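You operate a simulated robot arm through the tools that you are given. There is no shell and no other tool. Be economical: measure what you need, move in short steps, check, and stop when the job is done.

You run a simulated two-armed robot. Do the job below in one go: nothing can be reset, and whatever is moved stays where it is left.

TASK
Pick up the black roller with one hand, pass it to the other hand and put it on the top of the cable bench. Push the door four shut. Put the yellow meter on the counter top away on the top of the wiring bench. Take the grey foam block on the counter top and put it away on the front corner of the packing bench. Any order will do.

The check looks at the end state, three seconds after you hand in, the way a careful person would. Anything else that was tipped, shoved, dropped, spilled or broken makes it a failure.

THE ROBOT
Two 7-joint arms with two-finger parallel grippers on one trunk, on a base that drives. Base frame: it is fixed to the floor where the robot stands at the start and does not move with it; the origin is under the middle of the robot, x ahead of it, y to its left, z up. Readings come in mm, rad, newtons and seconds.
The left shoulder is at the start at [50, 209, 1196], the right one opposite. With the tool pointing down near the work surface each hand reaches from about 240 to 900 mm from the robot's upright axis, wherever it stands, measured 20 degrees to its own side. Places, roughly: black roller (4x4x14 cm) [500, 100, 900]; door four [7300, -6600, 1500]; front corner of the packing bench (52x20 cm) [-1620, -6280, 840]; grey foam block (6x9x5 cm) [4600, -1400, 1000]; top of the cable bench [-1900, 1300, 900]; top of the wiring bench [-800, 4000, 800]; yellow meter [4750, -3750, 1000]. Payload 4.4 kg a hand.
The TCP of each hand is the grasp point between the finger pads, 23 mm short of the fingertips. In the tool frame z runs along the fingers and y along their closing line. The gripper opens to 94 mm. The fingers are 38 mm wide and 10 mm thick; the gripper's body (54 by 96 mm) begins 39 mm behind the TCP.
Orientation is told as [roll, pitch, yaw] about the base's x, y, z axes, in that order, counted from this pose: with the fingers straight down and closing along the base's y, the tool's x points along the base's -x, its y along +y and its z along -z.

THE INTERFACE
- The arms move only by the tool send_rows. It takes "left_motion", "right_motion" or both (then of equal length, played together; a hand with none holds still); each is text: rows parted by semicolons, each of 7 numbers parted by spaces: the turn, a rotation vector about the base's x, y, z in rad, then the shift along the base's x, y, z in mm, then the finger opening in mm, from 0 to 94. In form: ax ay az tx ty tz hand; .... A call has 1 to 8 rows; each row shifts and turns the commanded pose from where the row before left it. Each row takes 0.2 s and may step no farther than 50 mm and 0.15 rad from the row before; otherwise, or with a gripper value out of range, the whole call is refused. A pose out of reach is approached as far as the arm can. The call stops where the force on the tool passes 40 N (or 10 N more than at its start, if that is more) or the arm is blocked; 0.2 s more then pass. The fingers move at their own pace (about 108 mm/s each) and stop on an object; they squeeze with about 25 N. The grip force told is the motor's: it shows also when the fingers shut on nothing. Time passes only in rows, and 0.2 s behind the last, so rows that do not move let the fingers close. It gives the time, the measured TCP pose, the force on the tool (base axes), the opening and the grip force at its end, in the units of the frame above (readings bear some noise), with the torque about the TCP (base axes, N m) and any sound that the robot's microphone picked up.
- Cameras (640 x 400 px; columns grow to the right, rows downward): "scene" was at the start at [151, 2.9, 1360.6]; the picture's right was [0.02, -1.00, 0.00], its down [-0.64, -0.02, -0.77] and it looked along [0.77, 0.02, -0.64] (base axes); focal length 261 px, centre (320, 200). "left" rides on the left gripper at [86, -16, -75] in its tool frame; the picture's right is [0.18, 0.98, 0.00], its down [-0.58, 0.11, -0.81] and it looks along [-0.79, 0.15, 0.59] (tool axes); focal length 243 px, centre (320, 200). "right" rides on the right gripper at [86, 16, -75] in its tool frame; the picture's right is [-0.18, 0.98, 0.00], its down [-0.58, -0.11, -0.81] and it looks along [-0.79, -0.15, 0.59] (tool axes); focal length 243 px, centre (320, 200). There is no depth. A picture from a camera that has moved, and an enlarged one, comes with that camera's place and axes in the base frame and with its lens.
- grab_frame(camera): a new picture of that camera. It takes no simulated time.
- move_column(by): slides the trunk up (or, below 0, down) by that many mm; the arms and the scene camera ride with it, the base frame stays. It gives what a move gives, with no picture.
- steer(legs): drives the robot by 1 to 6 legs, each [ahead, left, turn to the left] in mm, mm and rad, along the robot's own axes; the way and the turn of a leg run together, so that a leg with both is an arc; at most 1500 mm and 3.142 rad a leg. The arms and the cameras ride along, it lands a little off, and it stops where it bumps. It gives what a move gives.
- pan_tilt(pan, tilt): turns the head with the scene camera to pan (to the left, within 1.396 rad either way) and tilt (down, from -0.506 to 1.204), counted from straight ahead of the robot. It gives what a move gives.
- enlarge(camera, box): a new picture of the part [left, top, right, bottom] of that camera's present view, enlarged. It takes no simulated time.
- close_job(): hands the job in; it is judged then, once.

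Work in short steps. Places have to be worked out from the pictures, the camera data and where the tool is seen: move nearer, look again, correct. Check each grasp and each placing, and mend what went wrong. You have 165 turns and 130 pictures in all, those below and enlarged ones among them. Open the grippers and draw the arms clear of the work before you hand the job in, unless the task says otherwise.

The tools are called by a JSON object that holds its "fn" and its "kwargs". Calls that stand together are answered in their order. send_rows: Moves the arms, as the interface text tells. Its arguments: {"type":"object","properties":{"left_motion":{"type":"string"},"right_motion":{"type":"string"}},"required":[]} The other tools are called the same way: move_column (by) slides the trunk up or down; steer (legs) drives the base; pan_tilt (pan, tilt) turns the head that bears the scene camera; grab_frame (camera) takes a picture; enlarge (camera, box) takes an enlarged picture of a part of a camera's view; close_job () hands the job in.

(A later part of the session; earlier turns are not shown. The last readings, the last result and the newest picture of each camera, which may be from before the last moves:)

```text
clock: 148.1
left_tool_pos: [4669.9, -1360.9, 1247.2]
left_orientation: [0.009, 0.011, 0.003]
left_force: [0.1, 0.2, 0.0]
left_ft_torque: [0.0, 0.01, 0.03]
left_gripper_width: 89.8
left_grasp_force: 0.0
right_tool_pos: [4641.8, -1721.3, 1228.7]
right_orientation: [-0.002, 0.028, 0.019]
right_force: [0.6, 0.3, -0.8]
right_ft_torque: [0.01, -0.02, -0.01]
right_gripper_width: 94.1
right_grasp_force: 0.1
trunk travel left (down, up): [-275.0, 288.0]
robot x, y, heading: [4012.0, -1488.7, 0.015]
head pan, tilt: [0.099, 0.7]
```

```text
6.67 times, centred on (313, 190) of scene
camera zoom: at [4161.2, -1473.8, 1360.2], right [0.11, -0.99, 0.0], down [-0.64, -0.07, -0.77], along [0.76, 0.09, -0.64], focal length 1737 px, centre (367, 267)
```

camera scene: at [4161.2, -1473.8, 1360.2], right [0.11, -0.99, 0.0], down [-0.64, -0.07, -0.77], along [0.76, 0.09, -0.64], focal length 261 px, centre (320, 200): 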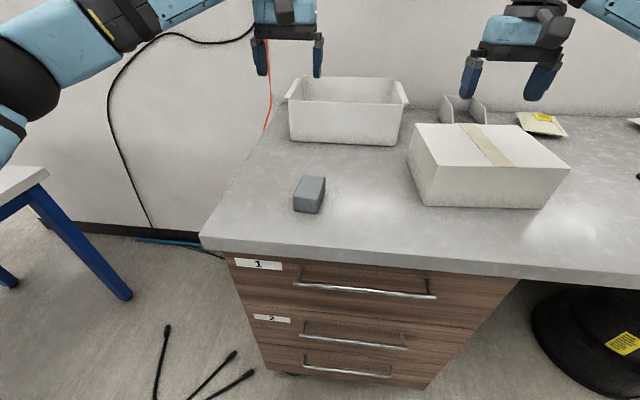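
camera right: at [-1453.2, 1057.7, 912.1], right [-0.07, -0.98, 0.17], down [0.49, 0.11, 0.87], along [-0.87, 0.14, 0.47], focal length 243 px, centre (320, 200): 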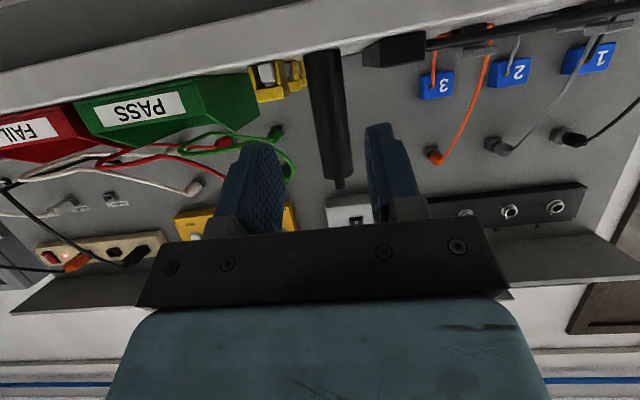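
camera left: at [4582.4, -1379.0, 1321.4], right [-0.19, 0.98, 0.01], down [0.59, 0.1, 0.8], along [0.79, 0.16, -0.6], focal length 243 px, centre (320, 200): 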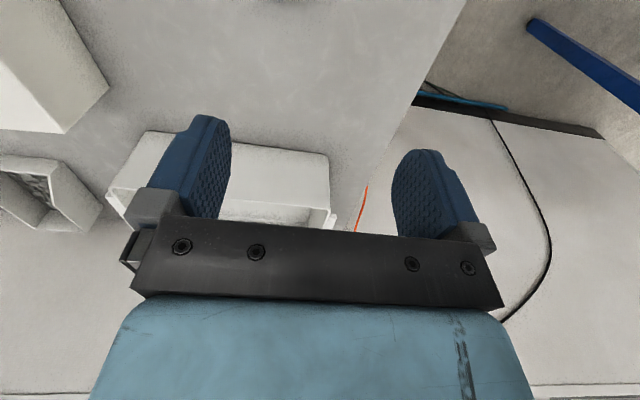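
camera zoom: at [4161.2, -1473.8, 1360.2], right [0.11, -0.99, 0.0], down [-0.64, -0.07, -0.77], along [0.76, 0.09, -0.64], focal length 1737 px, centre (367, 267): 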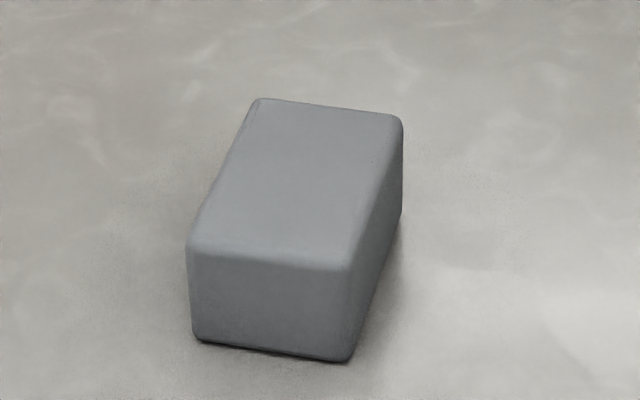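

Foam centre ≈[4597, −1403], turned −0.096 rad, top z≈1025. I bring the left hand above it.

{"fn": "send_rows", "kwargs": {"left_motion": "0 0 -0.05 -24 -13 0 90;0 0 -0.05 -24 -13 -20 90;0 0 0 -23 -14 -30 90;0 0 0 0 0 -45 90;0 0 0 0 0 -45 90;0 0 0 0 0 0 90"}}

{"fn": "grab_frame", "kwargs": {"camera": "left"}}

{"fn": "enlarge", "kwargs": {"camera": "scene", "box": [217, 110, 409, 230]}}

```text
clock: 149.5
left_tool_pos: [4597.3, -1404.2, 1106.0]
left_orientation: [0.01, 0.01, -0.096]
left_force: [-0.3, -0.2, 0.2]
left_ft_torque: [0.01, 0.02, -0.04]
left_gripper_width: 90.3
left_grasp_force: 0.1
right_tool_pos: [4639.6, -1721.8, 1228.5]
right_orientation: [-0.003, 0.029, 0.02]
right_force: [1.1, 0.6, 0.1]
right_ft_torque: [0.01, 0.04, -0.02]
right_gripper_width: 94.3
right_grasp_force: 0.0
trunk travel left (down, up): [-275.0, 288.0]
robot x, y, heading: [4009.8, -1484.1, 0.013]
head pan, tilt: [0.099, 0.7]
```

```text
68 pictures are left
camera left: at [4509.7, -1413.1, 1180.0], right [-0.09, 1.0, 0.01], down [0.6, 0.04, 0.8], along [0.8, 0.08, -0.6], focal length 243 px, centre (320, 200)
```

left: 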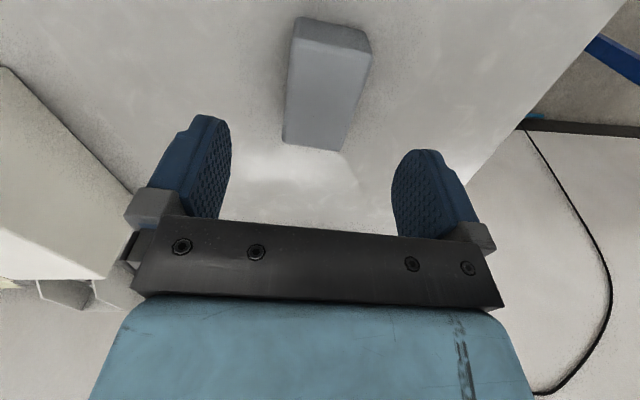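

```text
3.33 times, centred on (313, 170) of scene
camera zoom: at [4160.5, -1474.2, 1360.3], right [0.11, -0.99, 0.0], down [-0.64, -0.07, -0.77], along [0.76, 0.09, -0.64], focal length 868 px, centre (343, 300)
```

zoom: 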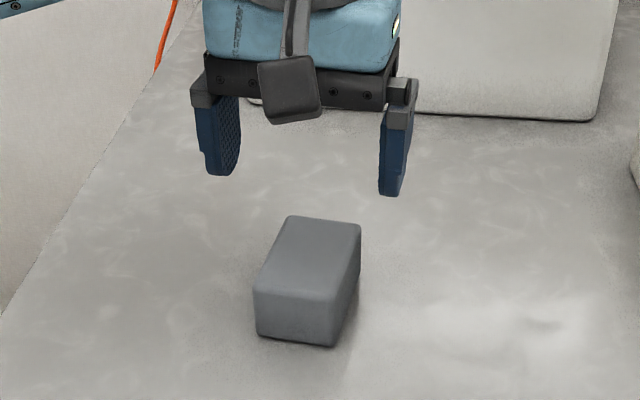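

Well aligned. I lower to z≈1005 and close.

{"fn": "send_rows", "kwargs": {"left_motion": "0 0 0 1 0 -40 90;0 0 0 1 0 -40 90;0 0 0 0 0 -20 90;0 0 0 0 0 0 90;0 0 0 0 0 0 40;0 0 0 0 0 0 40;0 0 0 0 0 0 40"}}

{"fn": "grab_frame", "kwargs": {"camera": "left"}}

```text
clock: 151.1
left_tool_pos: [4597.4, -1401.8, 1004.7]
left_orientation: [0.008, 0.012, -0.095]
left_force: [0.5, -0.2, -0.7]
left_ft_torque: [0.0, -0.01, -0.01]
left_gripper_width: 53.9
left_grasp_force: 24.7
right_tool_pos: [4640.9, -1721.9, 1229.8]
right_orientation: [-0.001, 0.029, 0.018]
right_force: [0.3, 0.0, 0.1]
right_ft_torque: [0.01, -0.03, -0.02]
right_gripper_width: 94.0
right_grasp_force: 0.0
trunk travel left (down, up): [-275.0, 288.0]
robot x, y, heading: [4014.7, -1490.6, 0.013]
head pan, tilt: [0.099, 0.7]
```

```text
66 pictures are left
camera left: at [4510.4, -1411.5, 1079.6], right [-0.09, 1.0, 0.01], down [0.6, 0.05, 0.8], along [0.8, 0.08, -0.6], focal length 243 px, centre (320, 200)
```

left: 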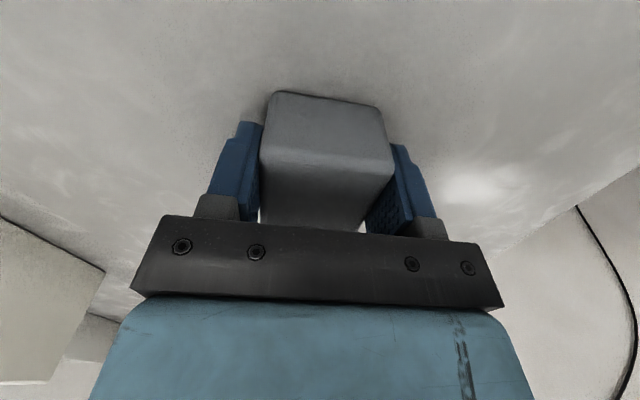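

The foam is gripped (54 mm). I lift it and look along the counter to the right, whether I can get to the meter directly.

{"fn": "send_rows", "kwargs": {"left_motion": "0 0 0 0 0 35 40;0 0 0 0 0 40 40;0 0 0 0 0 40 40;0 0 0 0 0 40 40;0 0 0 0 0 40 40;0 0 0 0 0 40 40"}}

{"fn": "pan_tilt", "kwargs": {"pan": -1.35, "tilt": 0.55}}

{"fn": "grab_frame", "kwargs": {"camera": "scene"}}

```text
clock: 152.5
left_tool_pos: [4598.2, -1403.4, 1240.4]
left_orientation: [0.009, 0.012, -0.096]
left_force: [-0.1, 0.2, -0.5]
left_ft_torque: [-0.02, 0.01, -0.01]
left_gripper_width: 54.2
left_grasp_force: 25.1
right_tool_pos: [4641.8, -1721.3, 1228.7]
right_orientation: [-0.001, 0.028, 0.02]
right_force: [0.1, -0.3, -1.1]
right_ft_torque: [0.0, 0.0, 0.01]
right_gripper_width: 94.2
right_grasp_force: 0.1
trunk travel left (down, up): [-275.0, 288.0]
robot x, y, heading: [4009.4, -1483.1, 0.018]
head pan, tilt: [0.099, 0.7]
```

```text
clock: 154.1
left_tool_pos: [4599.2, -1402.6, 1239.1]
left_orientation: [0.009, 0.011, -0.097]
left_force: [0.0, 0.9, -0.3]
left_ft_torque: [0.01, 0.01, -0.05]
left_gripper_width: 54.2
left_grasp_force: 24.8
right_tool_pos: [4640.1, -1721.4, 1229.1]
right_orientation: [-0.002, 0.029, 0.019]
right_force: [-0.5, -0.3, -0.3]
right_ft_torque: [-0.01, 0.01, 0.03]
right_gripper_width: 93.8
right_grasp_force: 0.0
trunk travel left (down, up): [-275.0, 288.0]
robot x, y, heading: [4012.9, -1486.9, 0.015]
head pan, tilt: [-1.349, 0.55]
```

```text
65 pictures are left
camera scene: at [4097.6, -1570.8, 1373.4], right [-0.97, -0.23, 0.0], down [-0.12, 0.51, -0.85], along [0.2, -0.83, -0.52], focal length 261 px, centre (320, 200)
```

scene: 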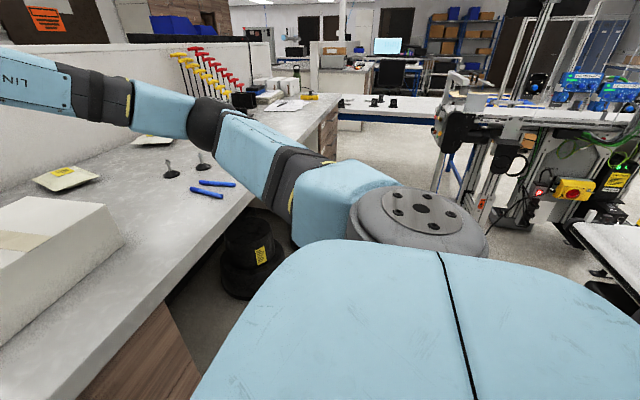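

A yellow item at the far end of the counter may be the meter. I enlarge that region to judge meter and passage.

{"fn": "enlarge", "kwargs": {"camera": "scene", "box": [230, 60, 490, 222]}}

{"fn": "pan_tilt", "kwargs": {"pan": -1.39, "tilt": 0.95}}

{"fn": "grab_frame", "kwargs": {"camera": "scene"}}

```text
2.46 times, centred on (360, 141) of scene
camera zoom: at [4097.6, -1570.8, 1373.4], right [-0.97, -0.23, 0.0], down [-0.12, 0.51, -0.85], along [0.2, -0.83, -0.52], focal length 641 px, centre (222, 345)
```

zoom: 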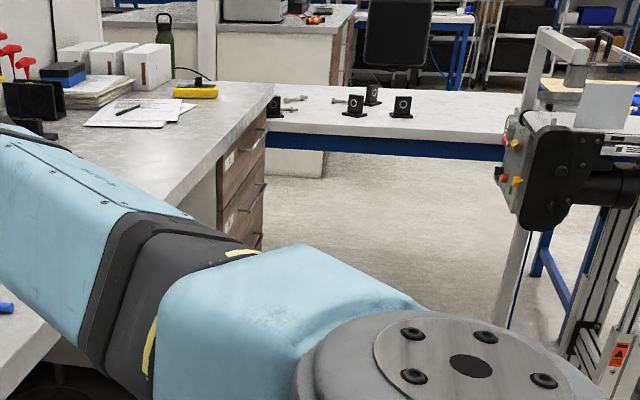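

```text
clock: 154.9
left_tool_pos: [4598.7, -1401.6, 1240.7]
left_orientation: [0.009, 0.012, -0.096]
left_force: [-0.1, -0.6, -0.4]
left_ft_torque: [-0.02, 0.0, -0.04]
left_gripper_width: 54.4
left_grasp_force: 25.3
right_tool_pos: [4640.2, -1720.6, 1228.3]
right_orientation: [-0.001, 0.029, 0.021]
right_force: [0.4, 0.0, -0.9]
right_ft_torque: [-0.01, 0.0, 0.01]
right_gripper_width: 94.1
right_grasp_force: 0.0
trunk travel left (down, up): [-275.0, 288.0]
robot x, y, heading: [4007.5, -1487.0, 0.014]
head pan, tilt: [-1.389, 0.949]
```

```text
63 pictures are left
camera scene: at [4090.7, -1554.9, 1340.5], right [-0.98, -0.19, 0.0], down [-0.16, 0.8, -0.58], along [0.11, -0.57, -0.81], focal length 261 px, centre (320, 200)
```

scene: 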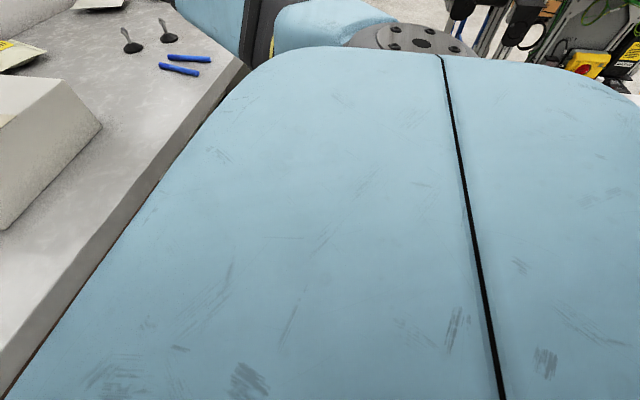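

The meter is the yellow item near the counter's far end, reachable along this aisle. I draw the hands back over the counter edge, then strafe along the counter.

{"fn": "send_rows", "kwargs": {"left_motion": "0 0 0.012 -21 15 0 40;0 0 0.012 -21 15 0 40;0 0 0.012 -21 15 0 40;0 0 0.012 -21 15 0 40;0 0 0.012 -21 15 0 40;0 0 0.012 -21 15 0 40;0 0 0.012 -21 15 0 40;0 0 0.012 -21 15 0 40", "right_motion": "0 0 0 -25 -2 0 94;0 0 0 -25 -2 0 94;0 0 0 -25 -2 0 94;0 0 0 -25 -2 0 94;0 0 0 -25 -2 0 94;0 0 0 -25 -2 0 94;0 0 0 -25 -2 0 94;0 0 0 -25 -2 0 94"}}

{"fn": "steer", "kwargs": {"legs": [[0, -100, -0.015], [0, -1000, 0]]}}

{"fn": "pan_tilt", "kwargs": {"pan": -1.2, "tilt": 0.45}}

{"fn": "grab_frame", "kwargs": {"camera": "scene"}}

```text
clock: 156.7
left_tool_pos: [4428.8, -1283.8, 1241.1]
left_orientation: [0.006, 0.008, -0.001]
left_force: [0.1, 0.5, 0.3]
left_ft_torque: [-0.01, -0.02, 0.0]
left_gripper_width: 54.7
left_grasp_force: 24.8
right_tool_pos: [4439.2, -1735.5, 1226.3]
right_orientation: [-0.001, 0.028, 0.02]
right_force: [-0.2, 0.3, 0.7]
right_ft_torque: [0.01, 0.01, 0.02]
right_gripper_width: 94.1
right_grasp_force: 0.0
trunk travel left (down, up): [-275.0, 288.0]
robot x, y, heading: [4010.0, -1486.6, 0.012]
head pan, tilt: [-1.389, 0.949]
```

```text
clock: 166.9
left_tool_pos: [4432.7, -2380.6, 1241.4]
left_orientation: [0.009, 0.011, -0.009]
left_force: [0.1, 0.4, -0.9]
left_ft_torque: [-0.03, 0.02, -0.01]
left_gripper_width: 54.1
left_grasp_force: 25.0
right_tool_pos: [4439.1, -2830.7, 1226.6]
right_orientation: [-0.002, 0.03, 0.01]
right_force: [-0.1, 0.8, 0.4]
right_ft_torque: [0.02, 0.02, 0.03]
right_gripper_width: 94.0
right_grasp_force: 0.1
trunk travel left (down, up): [-275.0, 288.0]
robot x, y, heading: [4013.9, -2578.9, 0.005]
head pan, tilt: [-1.389, 0.949]
```

```text
clock: 167.8
left_tool_pos: [4433.3, -2379.6, 1241.4]
left_orientation: [0.008, 0.01, -0.01]
left_force: [0.0, -0.1, -1.0]
left_ft_torque: [0.0, 0.02, 0.03]
left_gripper_width: 54.3
left_grasp_force: 25.3
right_tool_pos: [4439.8, -2831.9, 1225.8]
right_orientation: [-0.001, 0.029, 0.01]
right_force: [-0.4, -0.2, 0.0]
right_ft_torque: [0.02, -0.01, 0.01]
right_gripper_width: 94.2
right_grasp_force: 0.0
trunk travel left (down, up): [-275.0, 288.0]
robot x, y, heading: [4013.6, -2576.5, -0.002]
head pan, tilt: [-1.201, 0.45]
```

```text
62 pictures are left
camera scene: at [4111.7, -2661.8, 1382.3], right [-0.93, -0.37, 0.0], down [-0.16, 0.41, -0.9], along [0.33, -0.84, -0.44], focal length 261 px, centre (320, 200)
```

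scene: 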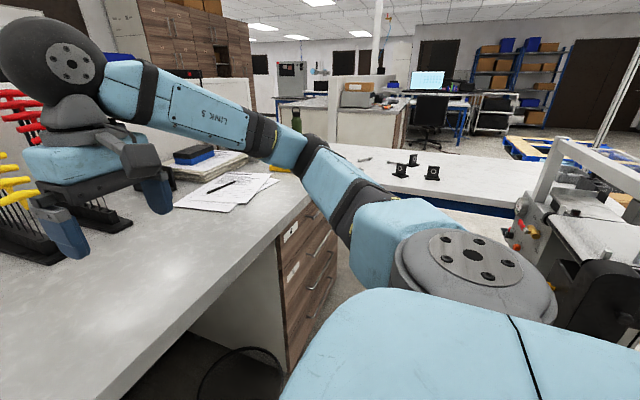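

The low bench lies at y≈-4120 and the hex-key stand is well back at x≈4900. I strafe 950 mm on and go slightly forward to the meter.

{"fn": "steer", "kwargs": {"legs": [[30, -700, 0], [40, -230, 0]]}}

{"fn": "pan_tilt", "kwargs": {"pan": -0.3, "tilt": 0.6}}

{"fn": "grab_frame", "kwargs": {"camera": "scene"}}

```text
clock: 176.6
left_tool_pos: [4508.5, -3299.4, 1241.0]
left_orientation: [0.008, 0.01, -0.008]
left_force: [0.5, 0.2, -0.5]
left_ft_torque: [-0.01, 0.01, -0.01]
left_gripper_width: 53.8
left_grasp_force: 25.2
right_tool_pos: [4516.4, -3750.9, 1226.3]
right_orientation: [-0.002, 0.03, 0.013]
right_force: [0.0, 0.4, 0.1]
right_ft_torque: [0.01, -0.01, -0.04]
right_gripper_width: 94.1
right_grasp_force: 0.1
trunk travel left (down, up): [-275.0, 288.0]
robot x, y, heading: [4087.9, -3496.7, 0.001]
head pan, tilt: [-1.201, 0.45]
```

```text
clock: 177.8
left_tool_pos: [4509.0, -3299.3, 1239.7]
left_orientation: [0.009, 0.01, -0.009]
left_force: [0.0, -0.2, 0.1]
left_ft_torque: [0.01, 0.0, 0.01]
left_gripper_width: 54.0
left_grasp_force: 24.9
right_tool_pos: [4516.4, -3750.8, 1226.6]
right_orientation: [-0.002, 0.031, 0.011]
right_force: [0.0, -0.6, 1.0]
right_ft_torque: [-0.01, -0.02, 0.04]
right_gripper_width: 94.0
right_grasp_force: 0.1
trunk travel left (down, up): [-275.0, 288.0]
robot x, y, heading: [4086.9, -3496.8, 0.005]
head pan, tilt: [-0.3, 0.6]
```

```text
61 pictures are left
camera scene: at [4239.0, -3521.5, 1368.9], right [-0.29, -0.96, 0.0], down [-0.54, 0.16, -0.83], along [0.79, -0.24, -0.56], focal length 261 px, centre (320, 200)
```

scene: 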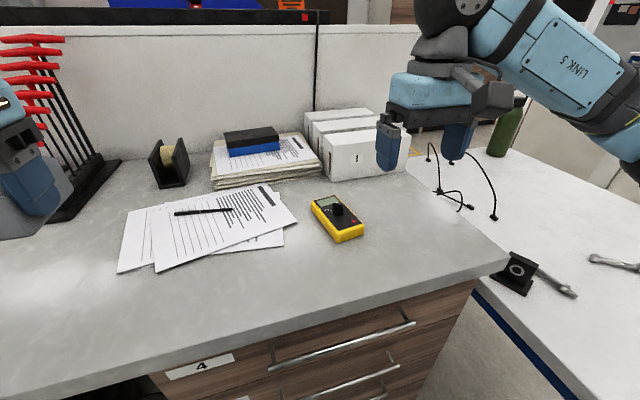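

I enlarge the yellow meter.

{"fn": "enlarge", "kwargs": {"camera": "scene", "box": [290, 180, 386, 250]}}

{"fn": "grab_frame", "kwargs": {"camera": "right"}}

```text
5.71 times, centred on (338, 215) of scene
camera zoom: at [4239.0, -3521.5, 1368.9], right [-0.29, -0.96, 0.0], down [-0.54, 0.16, -0.83], along [0.79, -0.24, -0.56], focal length 1489 px, centre (217, 114)
```

zoom: 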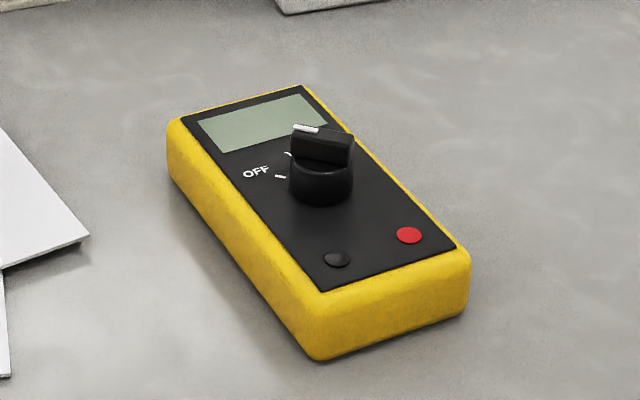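

```text
59 pictures are left
camera right: at [4431.2, -3734.3, 1302.8], right [0.17, 0.99, -0.01], down [0.61, -0.1, 0.79], along [0.78, -0.14, -0.61], focal length 243 px, centre (320, 200)
```

right: 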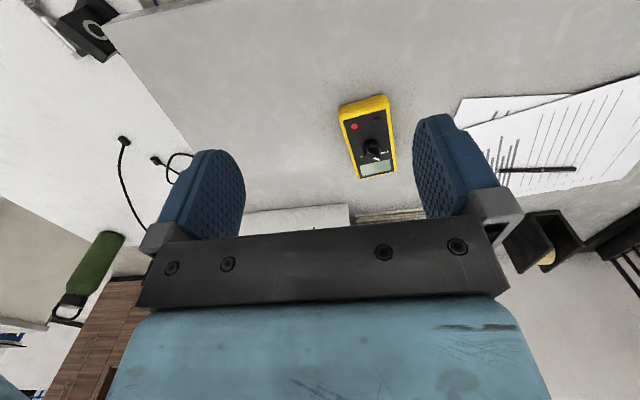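

Both views agree: meter centre ≈[4690, −3698], turned +0.14 rad, 65 mm wide, top ≈1005 with a knob above. I bring the right hand over it.

{"fn": "send_rows", "kwargs": {"right_motion": "0 -0.015 0.064 35 11 0 94;0 -0.015 0.064 35 11 -20 94;0 0 0 35 11 -30 94;0 0 0 35 10 -30 94;0 0 0 34 10 -30 94;0 0 0 0 0 -35 94;0 0 0 0 0 0 94"}}

{"fn": "grab_frame", "kwargs": {"camera": "right"}}

{"fn": "enlarge", "kwargs": {"camera": "scene", "box": [250, 110, 442, 250]}}

```text
clock: 179.4
left_tool_pos: [4508.6, -3298.0, 1241.4]
left_orientation: [0.007, 0.01, -0.009]
left_force: [-0.2, -0.7, -0.7]
left_ft_torque: [-0.01, 0.03, 0.0]
left_gripper_width: 54.1
left_grasp_force: 24.7
right_tool_pos: [4690.5, -3699.5, 1081.8]
right_orientation: [-0.004, 0.001, 0.141]
right_force: [0.1, 0.8, -0.3]
right_ft_torque: [0.02, 0.01, 0.0]
right_gripper_width: 94.0
right_grasp_force: 0.1
trunk travel left (down, up): [-275.0, 288.0]
robot x, y, heading: [4089.0, -3500.1, 0.001]
head pan, tilt: [-0.3, 0.6]
```

```text
58 pictures are left
camera right: at [4600.8, -3694.7, 1154.9], right [0.04, 1.0, 0.0], down [0.59, -0.02, 0.81], along [0.81, -0.04, -0.59], focal length 243 px, centre (320, 200)
```

right: 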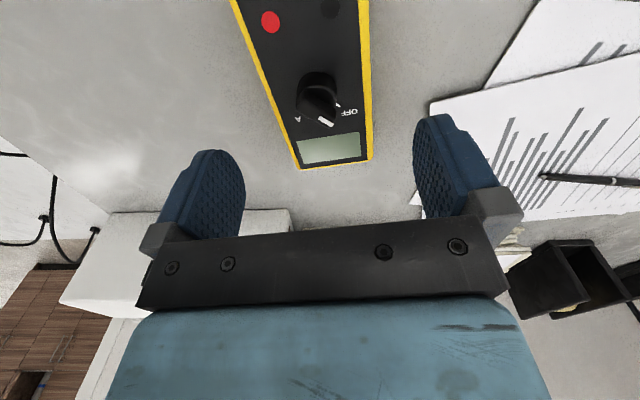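

```text
2.86 times, centred on (346, 180) of scene
camera zoom: at [4238.9, -3520.9, 1368.9], right [-0.29, -0.96, 0.0], down [-0.54, 0.16, -0.83], along [0.79, -0.24, -0.56], focal length 744 px, centre (246, 257)
```

zoom: 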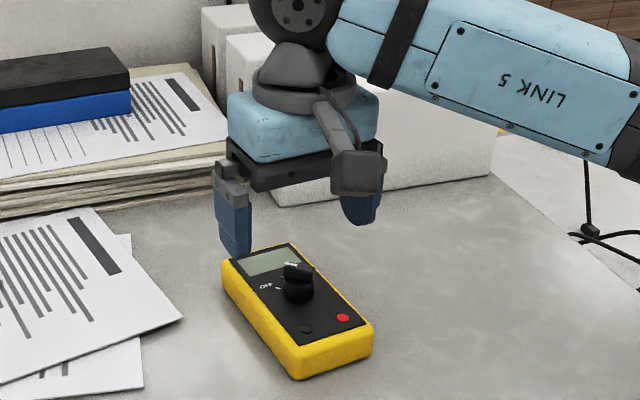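

Aligned. I lower to z≈1003 and close.

{"fn": "send_rows", "kwargs": {"right_motion": "0 0 0 0 1 -35 94;0 0 0 0 0 -30 94;0 0 0 0 0 -14 94;0 0 0 0 0 0 94;0 0 0 0 0 0 50;0 0 0 0 0 0 50;0 0 0 0 0 0 50"}}

{"fn": "grab_frame", "kwargs": {"camera": "right"}}

```text
clock: 181.0
left_tool_pos: [4508.5, -3298.4, 1241.4]
left_orientation: [0.009, 0.01, -0.01]
left_force: [0.4, 0.6, -0.2]
left_ft_torque: [0.0, 0.01, -0.01]
left_gripper_width: 53.8
left_grasp_force: 25.0
right_tool_pos: [4689.9, -3696.6, 1001.5]
right_orientation: [-0.005, 0.0, 0.14]
right_force: [-0.1, -1.6, -0.2]
right_ft_torque: [-0.07, -0.21, -0.09]
right_gripper_width: 72.0
right_grasp_force: 24.7
trunk travel left (down, up): [-275.0, 288.0]
robot x, y, heading: [4090.5, -3499.6, 0.007]
head pan, tilt: [-0.3, 0.6]
```

```text
56 pictures are left
camera right: at [4600.9, -3692.1, 1076.1], right [0.05, 1.0, 0.0], down [0.59, -0.02, 0.81], along [0.81, -0.04, -0.59], focal length 243 px, centre (320, 200)
```

right: 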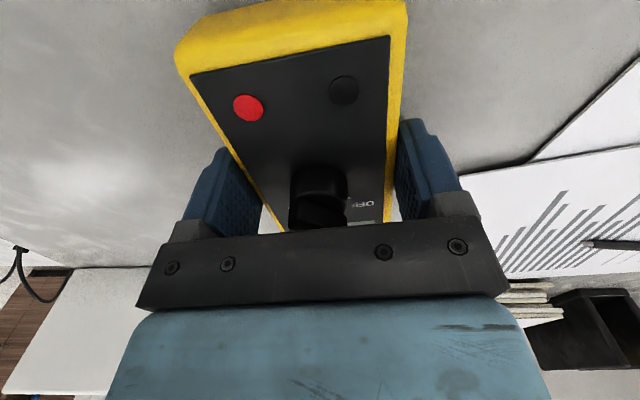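

Gripped at 72 mm. I lift it and check.

{"fn": "send_rows", "kwargs": {"right_motion": "0 0 0 0 0 0 50;0 0 0 0 0 20 50;0 0 0 0 0 30 50;0 0 0 0 0 40 50;0 0 0 0 0 45 50;0 0 0 0 0 45 50;0 0 0 0 0 45 50;0 0 0 0 0 0 50"}}

{"fn": "grab_frame", "kwargs": {"camera": "right"}}

```text
clock: 182.8
left_tool_pos: [4508.6, -3299.7, 1240.8]
left_orientation: [0.008, 0.011, -0.009]
left_force: [-0.5, -0.5, 0.7]
left_ft_torque: [0.01, 0.0, 0.0]
left_gripper_width: 53.9
left_grasp_force: 24.9
right_tool_pos: [4690.5, -3693.9, 1227.1]
right_orientation: [-0.003, 0.002, 0.14]
right_force: [0.3, -0.7, -3.5]
right_ft_torque: [0.04, 0.03, 0.06]
right_gripper_width: 71.9
right_grasp_force: 25.5
trunk travel left (down, up): [-275.0, 288.0]
robot x, y, heading: [4086.8, -3496.7, 0.006]
head pan, tilt: [-0.3, 0.6]
```

```text
55 pictures are left
camera right: at [4601.8, -3689.0, 1300.8], right [0.05, 1.0, 0.0], down [0.59, -0.02, 0.81], along [0.81, -0.04, -0.59], focal length 243 px, centre (320, 200)
```

right: 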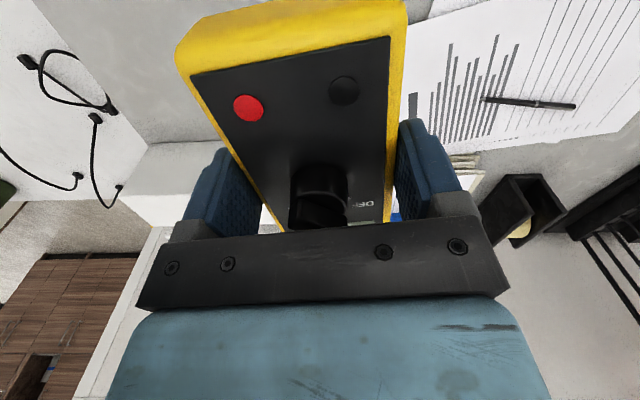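

The meter is held firmly. I retract the right hand and strafe back along the counter to the gap I came through.

{"fn": "send_rows", "kwargs": {"right_motion": "0 0 -0.02 -22 -6 0 50;0 0 -0.02 -22 -6 0 50;0 0 -0.02 -22 -6 0 50;0 0 -0.02 -22 -6 0 50;0 0 -0.02 -22 -6 0 50;0 0 -0.02 -22 -6 0 50;0 0 -0.02 -22 -6 0 50;0 0 0 -22 -6 0 50"}}

{"fn": "steer", "kwargs": {"legs": [[-72, 0, -0.004], [0, 1000, 0], [0, 1005, 0]]}}

```text
clock: 184.6
left_tool_pos: [4509.4, -3298.7, 1241.6]
left_orientation: [0.007, 0.01, -0.007]
left_force: [-0.6, -0.4, 0.1]
left_ft_torque: [0.03, 0.0, 0.01]
left_gripper_width: 54.0
left_grasp_force: 24.9
right_tool_pos: [4513.7, -3746.7, 1226.7]
right_orientation: [-0.003, -0.001, -0.001]
right_force: [0.0, -0.5, -4.2]
right_ft_torque: [0.0, 0.02, -0.01]
right_gripper_width: 71.8
right_grasp_force: 25.0
trunk travel left (down, up): [-275.0, 288.0]
robot x, y, heading: [4089.0, -3498.0, 0.007]
head pan, tilt: [-0.3, 0.6]
```

```text
clock: 203.1
left_tool_pos: [4445.7, -1290.7, 1241.1]
left_orientation: [0.009, 0.01, -0.015]
left_force: [1.3, -1.0, 1.0]
left_ft_torque: [-0.04, 0.01, 0.01]
left_gripper_width: 54.2
left_grasp_force: 25.6
right_tool_pos: [4446.7, -1738.8, 1227.0]
right_orientation: [-0.004, -0.001, -0.009]
right_force: [0.0, -0.7, -3.0]
right_ft_torque: [0.01, 0.04, 0.01]
right_gripper_width: 71.6
right_grasp_force: 25.2
trunk travel left (down, up): [-275.0, 288.0]
robot x, y, heading: [4022.5, -1483.5, -0.006]
head pan, tilt: [-0.3, 0.6]
```

Now I stretch the arms forward (slim pose) and back out through the gap.

{"fn": "send_rows", "kwargs": {"left_motion": "0 0 0 47 -10 0 40;0 0 0 47 -10 0 40;0 0 0 47 -10 0 40;0 0 0 47 -10 0 40;0 0 0 47 -10 0 40;0 0 0 47 -10 0 40;0 0 0 47 -10 0 40;0 0 0 47 -10 0 40", "right_motion": "0 0 0 46 16 0 50;0 0 0 46 16 0 50;0 0 0 46 16 0 50;0 0 0 46 16 0 50;0 0 0 46 16 0 50;0 0 0 46 16 0 50;0 0 0 46 16 0 50;0 0 0 46 16 0 50"}}

{"fn": "pan_tilt", "kwargs": {"pan": 0, "tilt": 0.5}}

{"fn": "grab_frame", "kwargs": {"camera": "scene"}}

```text
clock: 204.9
left_tool_pos: [4824.5, -1373.0, 1240.9]
left_orientation: [0.008, 0.011, -0.017]
left_force: [0.5, 0.0, -1.0]
left_ft_torque: [-0.06, 0.04, -0.01]
left_gripper_width: 54.2
left_grasp_force: 25.5
right_tool_pos: [4817.6, -1611.2, 1226.3]
right_orientation: [-0.004, 0.002, -0.01]
right_force: [0.7, -0.6, -3.6]
right_ft_torque: [0.01, 0.02, 0.01]
right_gripper_width: 71.8
right_grasp_force: 24.6
trunk travel left (down, up): [-275.0, 288.0]
robot x, y, heading: [4023.2, -1486.7, -0.0]
head pan, tilt: [-0.3, 0.6]
```

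```text
clock: 205.7
left_tool_pos: [4823.8, -1373.2, 1242.1]
left_orientation: [0.009, 0.01, -0.015]
left_force: [0.0, -0.3, -0.7]
left_ft_torque: [-0.01, 0.0, 0.02]
left_gripper_width: 53.8
left_grasp_force: 25.0
right_tool_pos: [4816.1, -1610.6, 1227.3]
right_orientation: [-0.003, 0.0, -0.009]
right_force: [-0.5, 0.0, -3.3]
right_ft_torque: [0.01, 0.04, 0.02]
right_gripper_width: 71.8
right_grasp_force: 25.2
trunk travel left (down, up): [-275.0, 288.0]
robot x, y, heading: [4022.8, -1486.4, -0.0]
head pan, tilt: [0.0, 0.499]
```

```text
54 pictures are left
camera scene: at [4180.2, -1484.9, 1377.9], right [0.0, -1.0, 0.0], down [-0.48, 0.0, -0.88], along [0.88, 0.0, -0.48], focal length 261 px, centre (320, 200)
```

scene: 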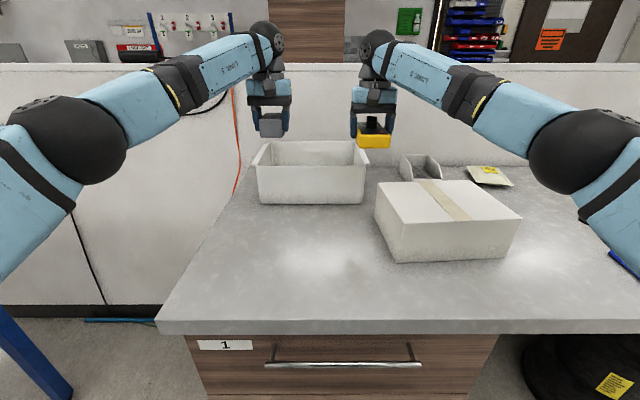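

Both objects are held well. I back out along y≈-1490 in stages.

{"fn": "steer", "kwargs": {"legs": [[-560, -3, 0], [-850, 0, 0]]}}

```text
clock: 213.1
left_tool_pos: [3397.5, -1379.9, 1242.0]
left_orientation: [0.009, 0.011, -0.031]
left_force: [0.0, -0.8, -0.5]
left_ft_torque: [0.02, 0.03, 0.01]
left_gripper_width: 54.1
left_grasp_force: 25.1
right_tool_pos: [3386.0, -1618.1, 1227.8]
right_orientation: [-0.004, -0.001, -0.022]
right_force: [-0.8, -0.6, -4.5]
right_ft_torque: [0.03, 0.05, 0.0]
right_gripper_width: 71.7
right_grasp_force: 25.4
trunk travel left (down, up): [-275.0, 288.0]
robot x, y, heading: [2596.2, -1479.5, -0.02]
head pan, tilt: [0.0, 0.499]
```

{"fn": "steer", "kwargs": {"legs": [[-300, -12, 0.02], [-850, 0, 0]]}}

{"fn": "pan_tilt", "kwargs": {"pan": -1.3, "tilt": 0.35}}

{"fn": "grab_frame", "kwargs": {"camera": "scene"}}

```text
clock: 219.2
left_tool_pos: [2248.0, -1377.2, 1243.2]
left_orientation: [0.009, 0.01, -0.017]
left_force: [-0.1, 0.1, 0.3]
left_ft_torque: [0.0, -0.01, 0.02]
left_gripper_width: 54.1
left_grasp_force: 25.4
right_tool_pos: [2240.7, -1615.7, 1227.3]
right_orientation: [-0.003, -0.001, -0.01]
right_force: [-0.7, 0.3, -3.2]
right_ft_torque: [-0.02, 0.02, 0.02]
right_gripper_width: 71.7
right_grasp_force: 25.1
trunk travel left (down, up): [-275.0, 288.0]
robot x, y, heading: [1445.5, -1489.4, -0.006]
head pan, tilt: [0.0, 0.499]
```

```text
clock: 220.7
left_tool_pos: [2248.3, -1377.9, 1242.8]
left_orientation: [0.01, 0.013, -0.017]
left_force: [-0.2, 0.1, 0.2]
left_ft_torque: [-0.02, 0.01, 0.02]
left_gripper_width: 54.2
left_grasp_force: 25.2
right_tool_pos: [2240.8, -1615.9, 1227.9]
right_orientation: [-0.003, 0.0, -0.01]
right_force: [1.1, -0.2, -2.8]
right_ft_torque: [-0.01, 0.02, -0.02]
right_gripper_width: 72.0
right_grasp_force: 25.1
trunk travel left (down, up): [-275.0, 288.0]
robot x, y, heading: [1452.0, -1486.6, -0.005]
head pan, tilt: [-1.3, 0.351]
```

```text
53 pictures are left
camera scene: at [1539.8, -1577.9, 1391.6], right [-0.96, -0.26, 0.0], down [-0.09, 0.33, -0.94], along [0.25, -0.91, -0.34], focal length 261 px, centre (320, 200)
```

scene: 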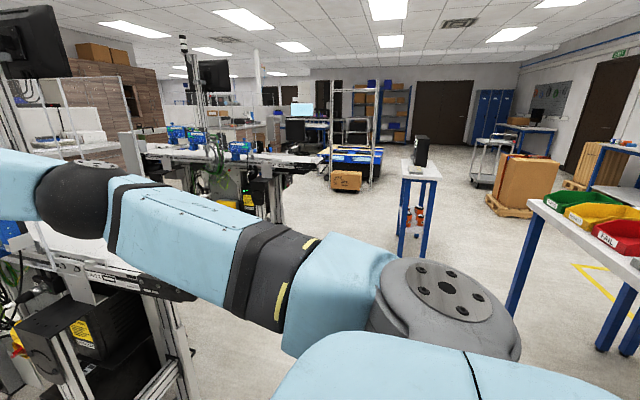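

I'm out of the gap with both objects. I now turn to +y and drive to y≈620, to get to the wiring bench in the north-west.

{"fn": "steer", "kwargs": {"legs": [[-170, 0, 0.005], [0, 0, 1.57], [1050, 0, 0], [1050, 0, 0]]}}

{"fn": "pan_tilt", "kwargs": {"pan": 0.9, "tilt": 0.35}}

{"fn": "grab_frame", "kwargs": {"camera": "scene"}}

```text
clock: 236.1
left_tool_pos: [1082.4, 1422.2, 1243.9]
left_orientation: [0.008, 0.01, 1.586]
left_force: [0.0, 0.5, -0.5]
left_ft_torque: [0.0, 0.04, 0.0]
left_gripper_width: 54.1
left_grasp_force: 24.9
right_tool_pos: [1321.4, 1422.4, 1227.0]
right_orientation: [-0.003, -0.001, 1.59]
right_force: [0.2, 0.0, -3.8]
right_ft_torque: [-0.02, -0.01, 0.0]
right_gripper_width: 71.9
right_grasp_force: 25.2
trunk travel left (down, up): [-275.0, 288.0]
robot x, y, heading: [1218.8, 626.4, 1.599]
head pan, tilt: [-1.3, 0.351]
```

```text
clock: 238.2
left_tool_pos: [1080.8, 1422.5, 1242.4]
left_orientation: [0.008, 0.01, 1.584]
left_force: [-0.1, -0.1, -0.4]
left_ft_torque: [-0.01, -0.02, -0.01]
left_gripper_width: 54.2
left_grasp_force: 24.4
right_tool_pos: [1320.3, 1421.0, 1227.7]
right_orientation: [-0.003, 0.0, 1.594]
right_force: [-0.1, 0.5, -3.2]
right_ft_torque: [-0.02, 0.02, 0.0]
right_gripper_width: 71.9
right_grasp_force: 25.1
trunk travel left (down, up): [-275.0, 288.0]
robot x, y, heading: [1219.1, 625.6, 1.599]
head pan, tilt: [0.901, 0.351]
```

```text
52 pictures are left
camera scene: at [1141.5, 750.8, 1391.6], right [0.6, 0.8, 0.0], down [0.28, -0.21, -0.94], along [-0.75, 0.56, -0.34], focal length 261 px, centre (320, 200)
```

scene: 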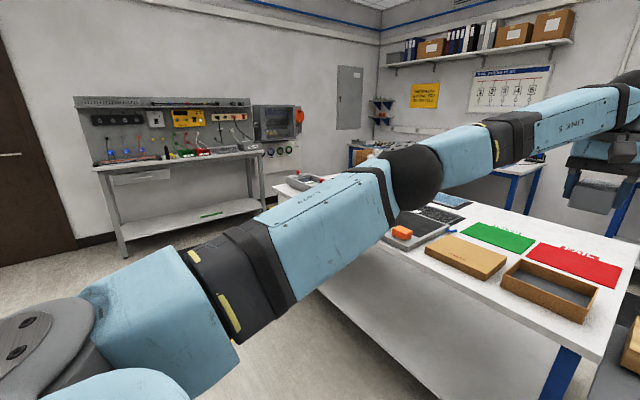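

The way west is clear (my hands pass above the bench items). I strafe left to x≈-980.

{"fn": "steer", "kwargs": {"legs": [[0, 1100, -0.028], [0, 1100, 0]]}}

{"fn": "pan_tilt", "kwargs": {"pan": 0, "tilt": 0.45}}

{"fn": "grab_frame", "kwargs": {"camera": "scene"}}

```text
clock: 241.9
left_tool_pos: [814.8, 1417.8, 1241.7]
left_orientation: [0.008, 0.013, 1.599]
left_force: [-0.8, 0.4, -0.6]
left_ft_torque: [-0.03, 0.0, -0.03]
left_gripper_width: 54.2
left_grasp_force: 25.2
right_tool_pos: [1052.5, 1419.6, 1226.8]
right_orientation: [-0.006, 0.004, 1.606]
right_force: [-0.8, 0.3, -2.9]
right_ft_torque: [-0.02, -0.01, 0.02]
right_gripper_width: 71.9
right_grasp_force: 24.2
trunk travel left (down, up): [-275.0, 288.0]
robot x, y, heading: [958.8, 622.5, 1.61]
head pan, tilt: [0.901, 0.351]
stopped in leg 1: the robot was blocked; the commanded pose is now the measured one
```

```text
clock: 243.1
left_tool_pos: [816.2, 1417.9, 1242.4]
left_orientation: [0.007, 0.012, 1.599]
left_force: [-1.1, 0.8, -0.4]
left_ft_torque: [0.0, 0.02, -0.01]
left_gripper_width: 54.3
left_grasp_force: 25.2
right_tool_pos: [1053.1, 1419.9, 1227.7]
right_orientation: [-0.003, 0.001, 1.606]
right_force: [-0.5, 0.4, -2.6]
right_ft_torque: [-0.04, -0.02, 0.03]
right_gripper_width: 71.8
right_grasp_force: 25.3
trunk travel left (down, up): [-275.0, 288.0]
robot x, y, heading: [962.1, 620.6, 1.605]
head pan, tilt: [0.0, 0.45]
```

```text
51 pictures are left
camera scene: at [955.3, 783.5, 1382.3], right [1.0, 0.04, 0.0], down [0.02, -0.44, -0.9], along [-0.04, 0.9, -0.44], focal length 261 px, centre (320, 200)
```

scene: 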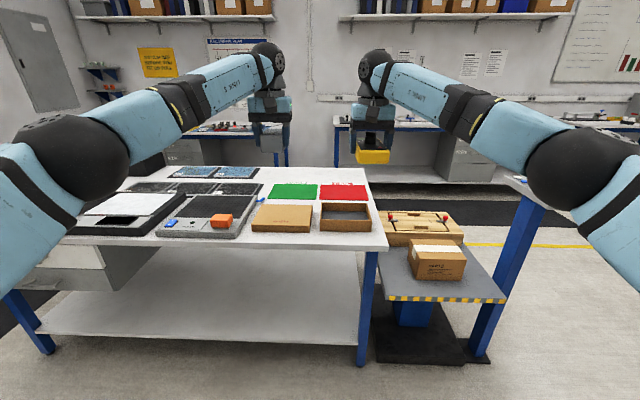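

Blocked: probably the base's rear-left against the roller table, which reaches to y≈345. I check that table first.

{"fn": "pan_tilt", "kwargs": {"pan": 1.396, "tilt": 0.75}}

{"fn": "grab_frame", "kwargs": {"camera": "scene"}}

```text
clock: 244.7
left_tool_pos: [814.9, 1417.2, 1242.9]
left_orientation: [0.006, 0.011, 1.6]
left_force: [-0.5, 0.0, -0.4]
left_ft_torque: [-0.02, 0.03, 0.0]
left_gripper_width: 54.2
left_grasp_force: 24.9
right_tool_pos: [1053.8, 1420.2, 1227.5]
right_orientation: [-0.004, 0.0, 1.604]
right_force: [-0.5, 0.1, -4.5]
right_ft_torque: [-0.02, 0.01, -0.05]
right_gripper_width: 72.2
right_grasp_force: 25.0
trunk travel left (down, up): [-275.0, 288.0]
robot x, y, heading: [962.4, 623.4, 1.609]
head pan, tilt: [1.396, 0.75]
```

```text
50 pictures are left
camera scene: at [876.8, 703.0, 1356.0], right [0.14, 0.99, 0.0], down [0.68, -0.09, -0.73], along [-0.72, 0.1, -0.68], focal length 261 px, centre (320, 200)
```

scene: 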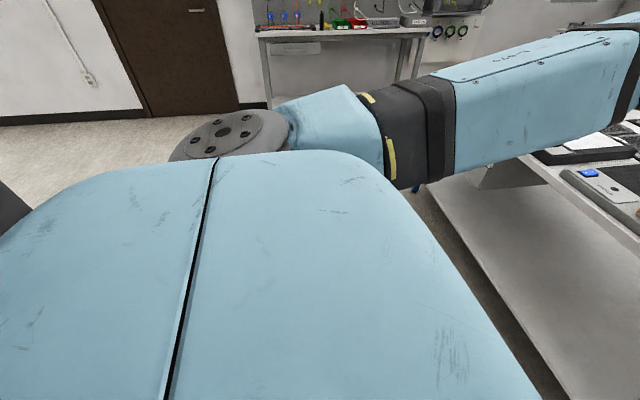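

I can't see the table from here. I move away from it (right, then ahead to y≈880) and turn a bit to view it.

{"fn": "steer", "kwargs": {"legs": [[0, -200, 0], [260, -60, -0.03], [0, 0, 0.6]]}}

{"fn": "pan_tilt", "kwargs": {"pan": 1.396, "tilt": 0.45}}

{"fn": "grab_frame", "kwargs": {"camera": "scene"}}

```text
clock: 250.2
left_tool_pos: [654.3, 1480.4, 1242.6]
left_orientation: [0.007, 0.01, 2.179]
left_force: [0.5, -0.6, -0.4]
left_ft_torque: [0.03, 0.01, 0.0]
left_gripper_width: 53.7
left_grasp_force: 25.3
right_tool_pos: [852.1, 1612.5, 1228.4]
right_orientation: [-0.004, 0.0, 2.187]
right_force: [-0.9, 0.1, -3.3]
right_ft_torque: [-0.01, 0.0, 0.01]
right_gripper_width: 72.2
right_grasp_force: 25.1
trunk travel left (down, up): [-275.0, 288.0]
robot x, y, heading: [1216.5, 895.1, 2.191]
head pan, tilt: [1.396, 0.75]
```

```text
clock: 251.0
left_tool_pos: [653.8, 1479.6, 1243.0]
left_orientation: [0.006, 0.01, 2.177]
left_force: [-0.5, -0.4, 0.1]
left_ft_torque: [-0.04, -0.03, 0.03]
left_gripper_width: 54.2
left_grasp_force: 25.1
right_tool_pos: [853.0, 1612.1, 1228.5]
right_orientation: [-0.004, 0.001, 2.184]
right_force: [-0.2, 0.6, -3.7]
right_ft_torque: [-0.01, 0.0, 0.04]
right_gripper_width: 71.8
right_grasp_force: 25.2
trunk travel left (down, up): [-275.0, 288.0]
robot x, y, heading: [1212.5, 895.1, 2.194]
head pan, tilt: [1.396, 0.45]
```

```text
49 pictures are left
camera scene: at [1089.2, 913.0, 1382.3], right [-0.43, 0.9, 0.0], down [0.39, 0.19, -0.9], along [-0.81, -0.39, -0.44], focal length 261 px, centre (320, 200)
```

scene: 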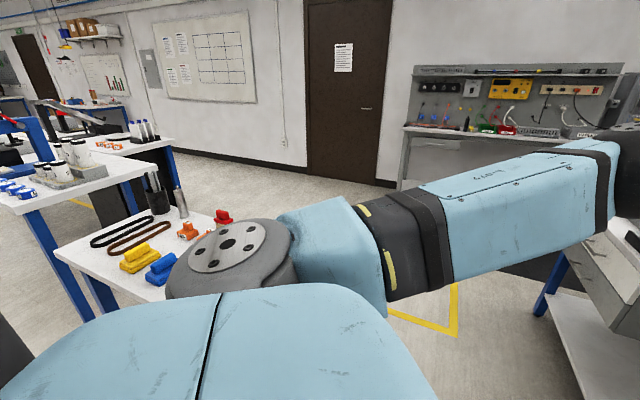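

The table and all items on it still stand. I turn back to +y and strafe west at y≈895.

{"fn": "steer", "kwargs": {"legs": [[0, 0, -0.622], [0, 1100, 0], [0, 1080, 0]]}}

{"fn": "pan_tilt", "kwargs": {"pan": 0, "tilt": 0.45}}

{"fn": "grab_frame", "kwargs": {"camera": "scene"}}

```text
clock: 271.9
left_tool_pos: [-1079.9, 1684.9, 1241.8]
left_orientation: [0.008, 0.01, 1.567]
left_force: [-1.1, 0.2, -0.8]
left_ft_torque: [0.0, 0.0, 0.03]
left_gripper_width: 54.1
left_grasp_force: 25.1
right_tool_pos: [-840.8, 1679.2, 1226.7]
right_orientation: [-0.004, -0.002, 1.573]
right_force: [0.3, -0.1, -2.6]
right_ft_torque: [-0.06, 0.01, 0.02]
right_gripper_width: 72.0
right_grasp_force: 25.1
trunk travel left (down, up): [-275.0, 288.0]
robot x, y, heading: [-959.8, 883.2, 1.576]
head pan, tilt: [1.396, 0.45]
```

```text
clock: 273.4
left_tool_pos: [-1078.8, 1684.6, 1242.9]
left_orientation: [0.007, 0.01, 1.564]
left_force: [0.4, -0.2, -0.2]
left_ft_torque: [-0.01, 0.01, 0.0]
left_gripper_width: 54.1
left_grasp_force: 24.4
right_tool_pos: [-841.8, 1679.3, 1227.3]
right_orientation: [-0.004, -0.001, 1.572]
right_force: [0.6, -0.8, -3.0]
right_ft_torque: [-0.04, -0.01, -0.01]
right_gripper_width: 72.0
right_grasp_force: 25.0
trunk travel left (down, up): [-275.0, 288.0]
robot x, y, heading: [-960.0, 888.4, 1.58]
head pan, tilt: [0.0, 0.45]
```

```text
48 pictures are left
camera scene: at [-961.8, 1046.4, 1382.3], right [1.0, 0.01, 0.0], down [0.0, -0.44, -0.9], along [0.0, 0.9, -0.44], focal length 261 px, centre (320, 200)
```

scene: 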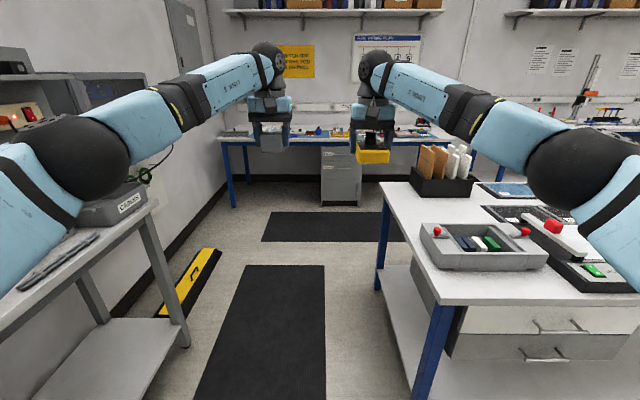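

The wiring bench is against the back wall, front edge y≈3350, x from −1850 to 290. I centre in the passage (x≈-1130) and drive to y≈2550.

{"fn": "steer", "kwargs": {"legs": [[0, 165, -0.008], [850, 0, 0], [830, 0, 0]]}}

{"fn": "grab_frame", "kwargs": {"camera": "scene"}}

```text
clock: 283.8
left_tool_pos: [-1184.7, 3389.8, 1242.8]
left_orientation: [0.008, 0.01, 1.53]
left_force: [0.4, 0.6, 0.2]
left_ft_torque: [-0.04, 0.01, 0.0]
left_gripper_width: 54.0
left_grasp_force: 25.8
right_tool_pos: [-948.1, 3374.8, 1228.0]
right_orientation: [-0.003, 0.0, 1.536]
right_force: [1.2, -0.6, -3.7]
right_ft_torque: [-0.04, 0.01, 0.02]
right_gripper_width: 72.0
right_grasp_force: 24.8
trunk travel left (down, up): [-275.0, 288.0]
robot x, y, heading: [-1094.3, 2588.4, 1.545]
head pan, tilt: [0.0, 0.45]
```

```text
47 pictures are left
camera scene: at [-1090.9, 2747.5, 1382.4], right [1.0, -0.03, 0.0], down [-0.01, -0.44, -0.9], along [0.03, 0.9, -0.44], focal length 261 px, centre (320, 200)
```

scene: 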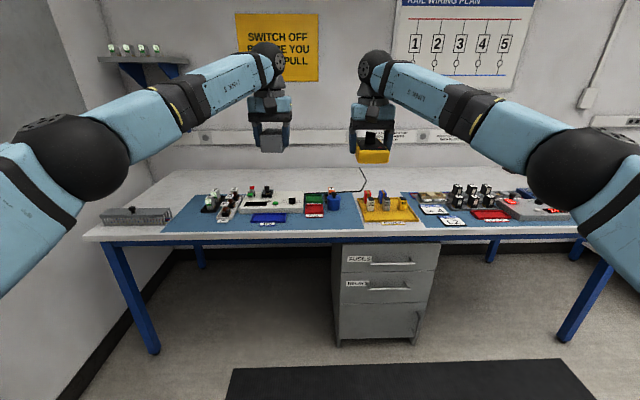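

I enlarge the bench top to find a free spot for the meter.

{"fn": "enlarge", "kwargs": {"camera": "scene", "box": [80, 155, 360, 250]}}

{"fn": "enlarge", "kwargs": {"camera": "scene", "box": [320, 155, 600, 250]}}

```text
2.29 times, centred on (220, 202) of scene
camera zoom: at [-1090.9, 2747.5, 1382.4], right [1.0, -0.03, 0.0], down [-0.01, -0.44, -0.9], along [0.03, 0.9, -0.44], focal length 596 px, centre (549, 194)
```

zoom: 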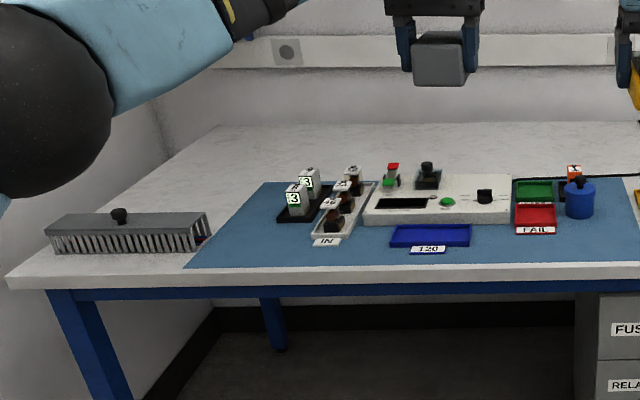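

```text
2.29 times, centred on (460, 202) of scene
camera zoom: at [-1090.9, 2747.5, 1382.4], right [1.0, -0.03, 0.0], down [-0.01, -0.44, -0.9], along [0.03, 0.9, -0.44], focal length 596 px, centre (0, 194)
```

zoom: 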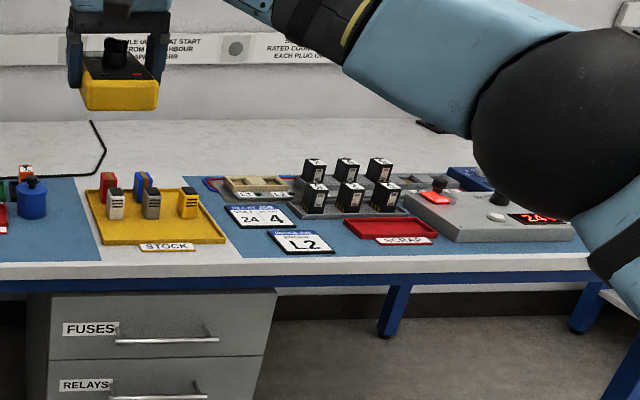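

A free 180×155 mm patch on the blue mat lies at about [-1610, 3715], left front. I drive to [-1200, 3150] and turn to face it (heading ≈2.4).

{"fn": "steer", "kwargs": {"legs": [[540, 120, 0], [0, 0, 0.855]]}}

{"fn": "pan_tilt", "kwargs": {"pan": -0.1, "tilt": 0.7}}

{"fn": "grab_frame", "kwargs": {"camera": "scene"}}

```text
clock: 289.2
left_tool_pos: [-1874.7, 3582.3, 1242.5]
left_orientation: [0.007, 0.011, 2.404]
left_force: [0.1, -0.2, -0.6]
left_ft_torque: [0.02, 0.03, 0.02]
left_gripper_width: 54.2
left_grasp_force: 24.9
right_tool_pos: [-1710.0, 3756.2, 1228.6]
right_orientation: [-0.002, 0.0, 2.409]
right_force: [0.5, 0.3, -2.4]
right_ft_torque: [-0.01, -0.04, 0.04]
right_gripper_width: 72.0
right_grasp_force: 25.1
trunk travel left (down, up): [-275.0, 288.0]
robot x, y, heading: [-1198.8, 3136.3, 2.413]
head pan, tilt: [0.0, 0.45]
```

```text
clock: 290.0
left_tool_pos: [-1872.8, 3584.0, 1243.9]
left_orientation: [0.01, 0.011, 2.403]
left_force: [-0.7, -1.0, -0.3]
left_ft_torque: [0.0, 0.0, 0.0]
left_gripper_width: 54.1
left_grasp_force: 24.8
right_tool_pos: [-1709.8, 3756.6, 1227.6]
right_orientation: [-0.003, -0.001, 2.411]
right_force: [-0.1, -0.6, -3.3]
right_ft_torque: [0.0, -0.07, 0.05]
right_gripper_width: 71.8
right_grasp_force: 25.0
trunk travel left (down, up): [-275.0, 288.0]
robot x, y, heading: [-1199.5, 3139.9, 2.415]
head pan, tilt: [-0.099, 0.7]
```

```text
44 pictures are left
camera scene: at [-1308.9, 3246.9, 1360.2], right [0.74, 0.68, 0.0], down [0.44, -0.47, -0.77], along [-0.52, 0.56, -0.64], focal length 261 px, centre (320, 200)
```

scene: 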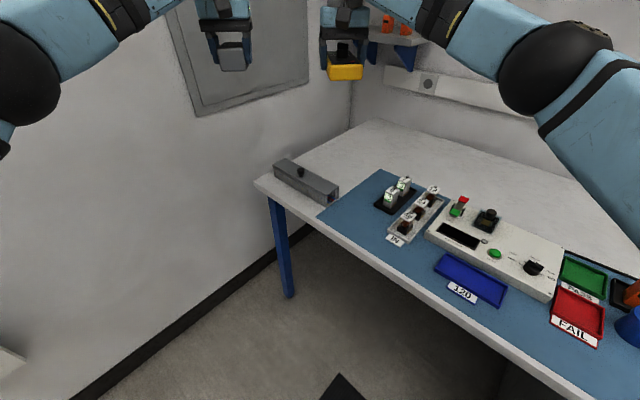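

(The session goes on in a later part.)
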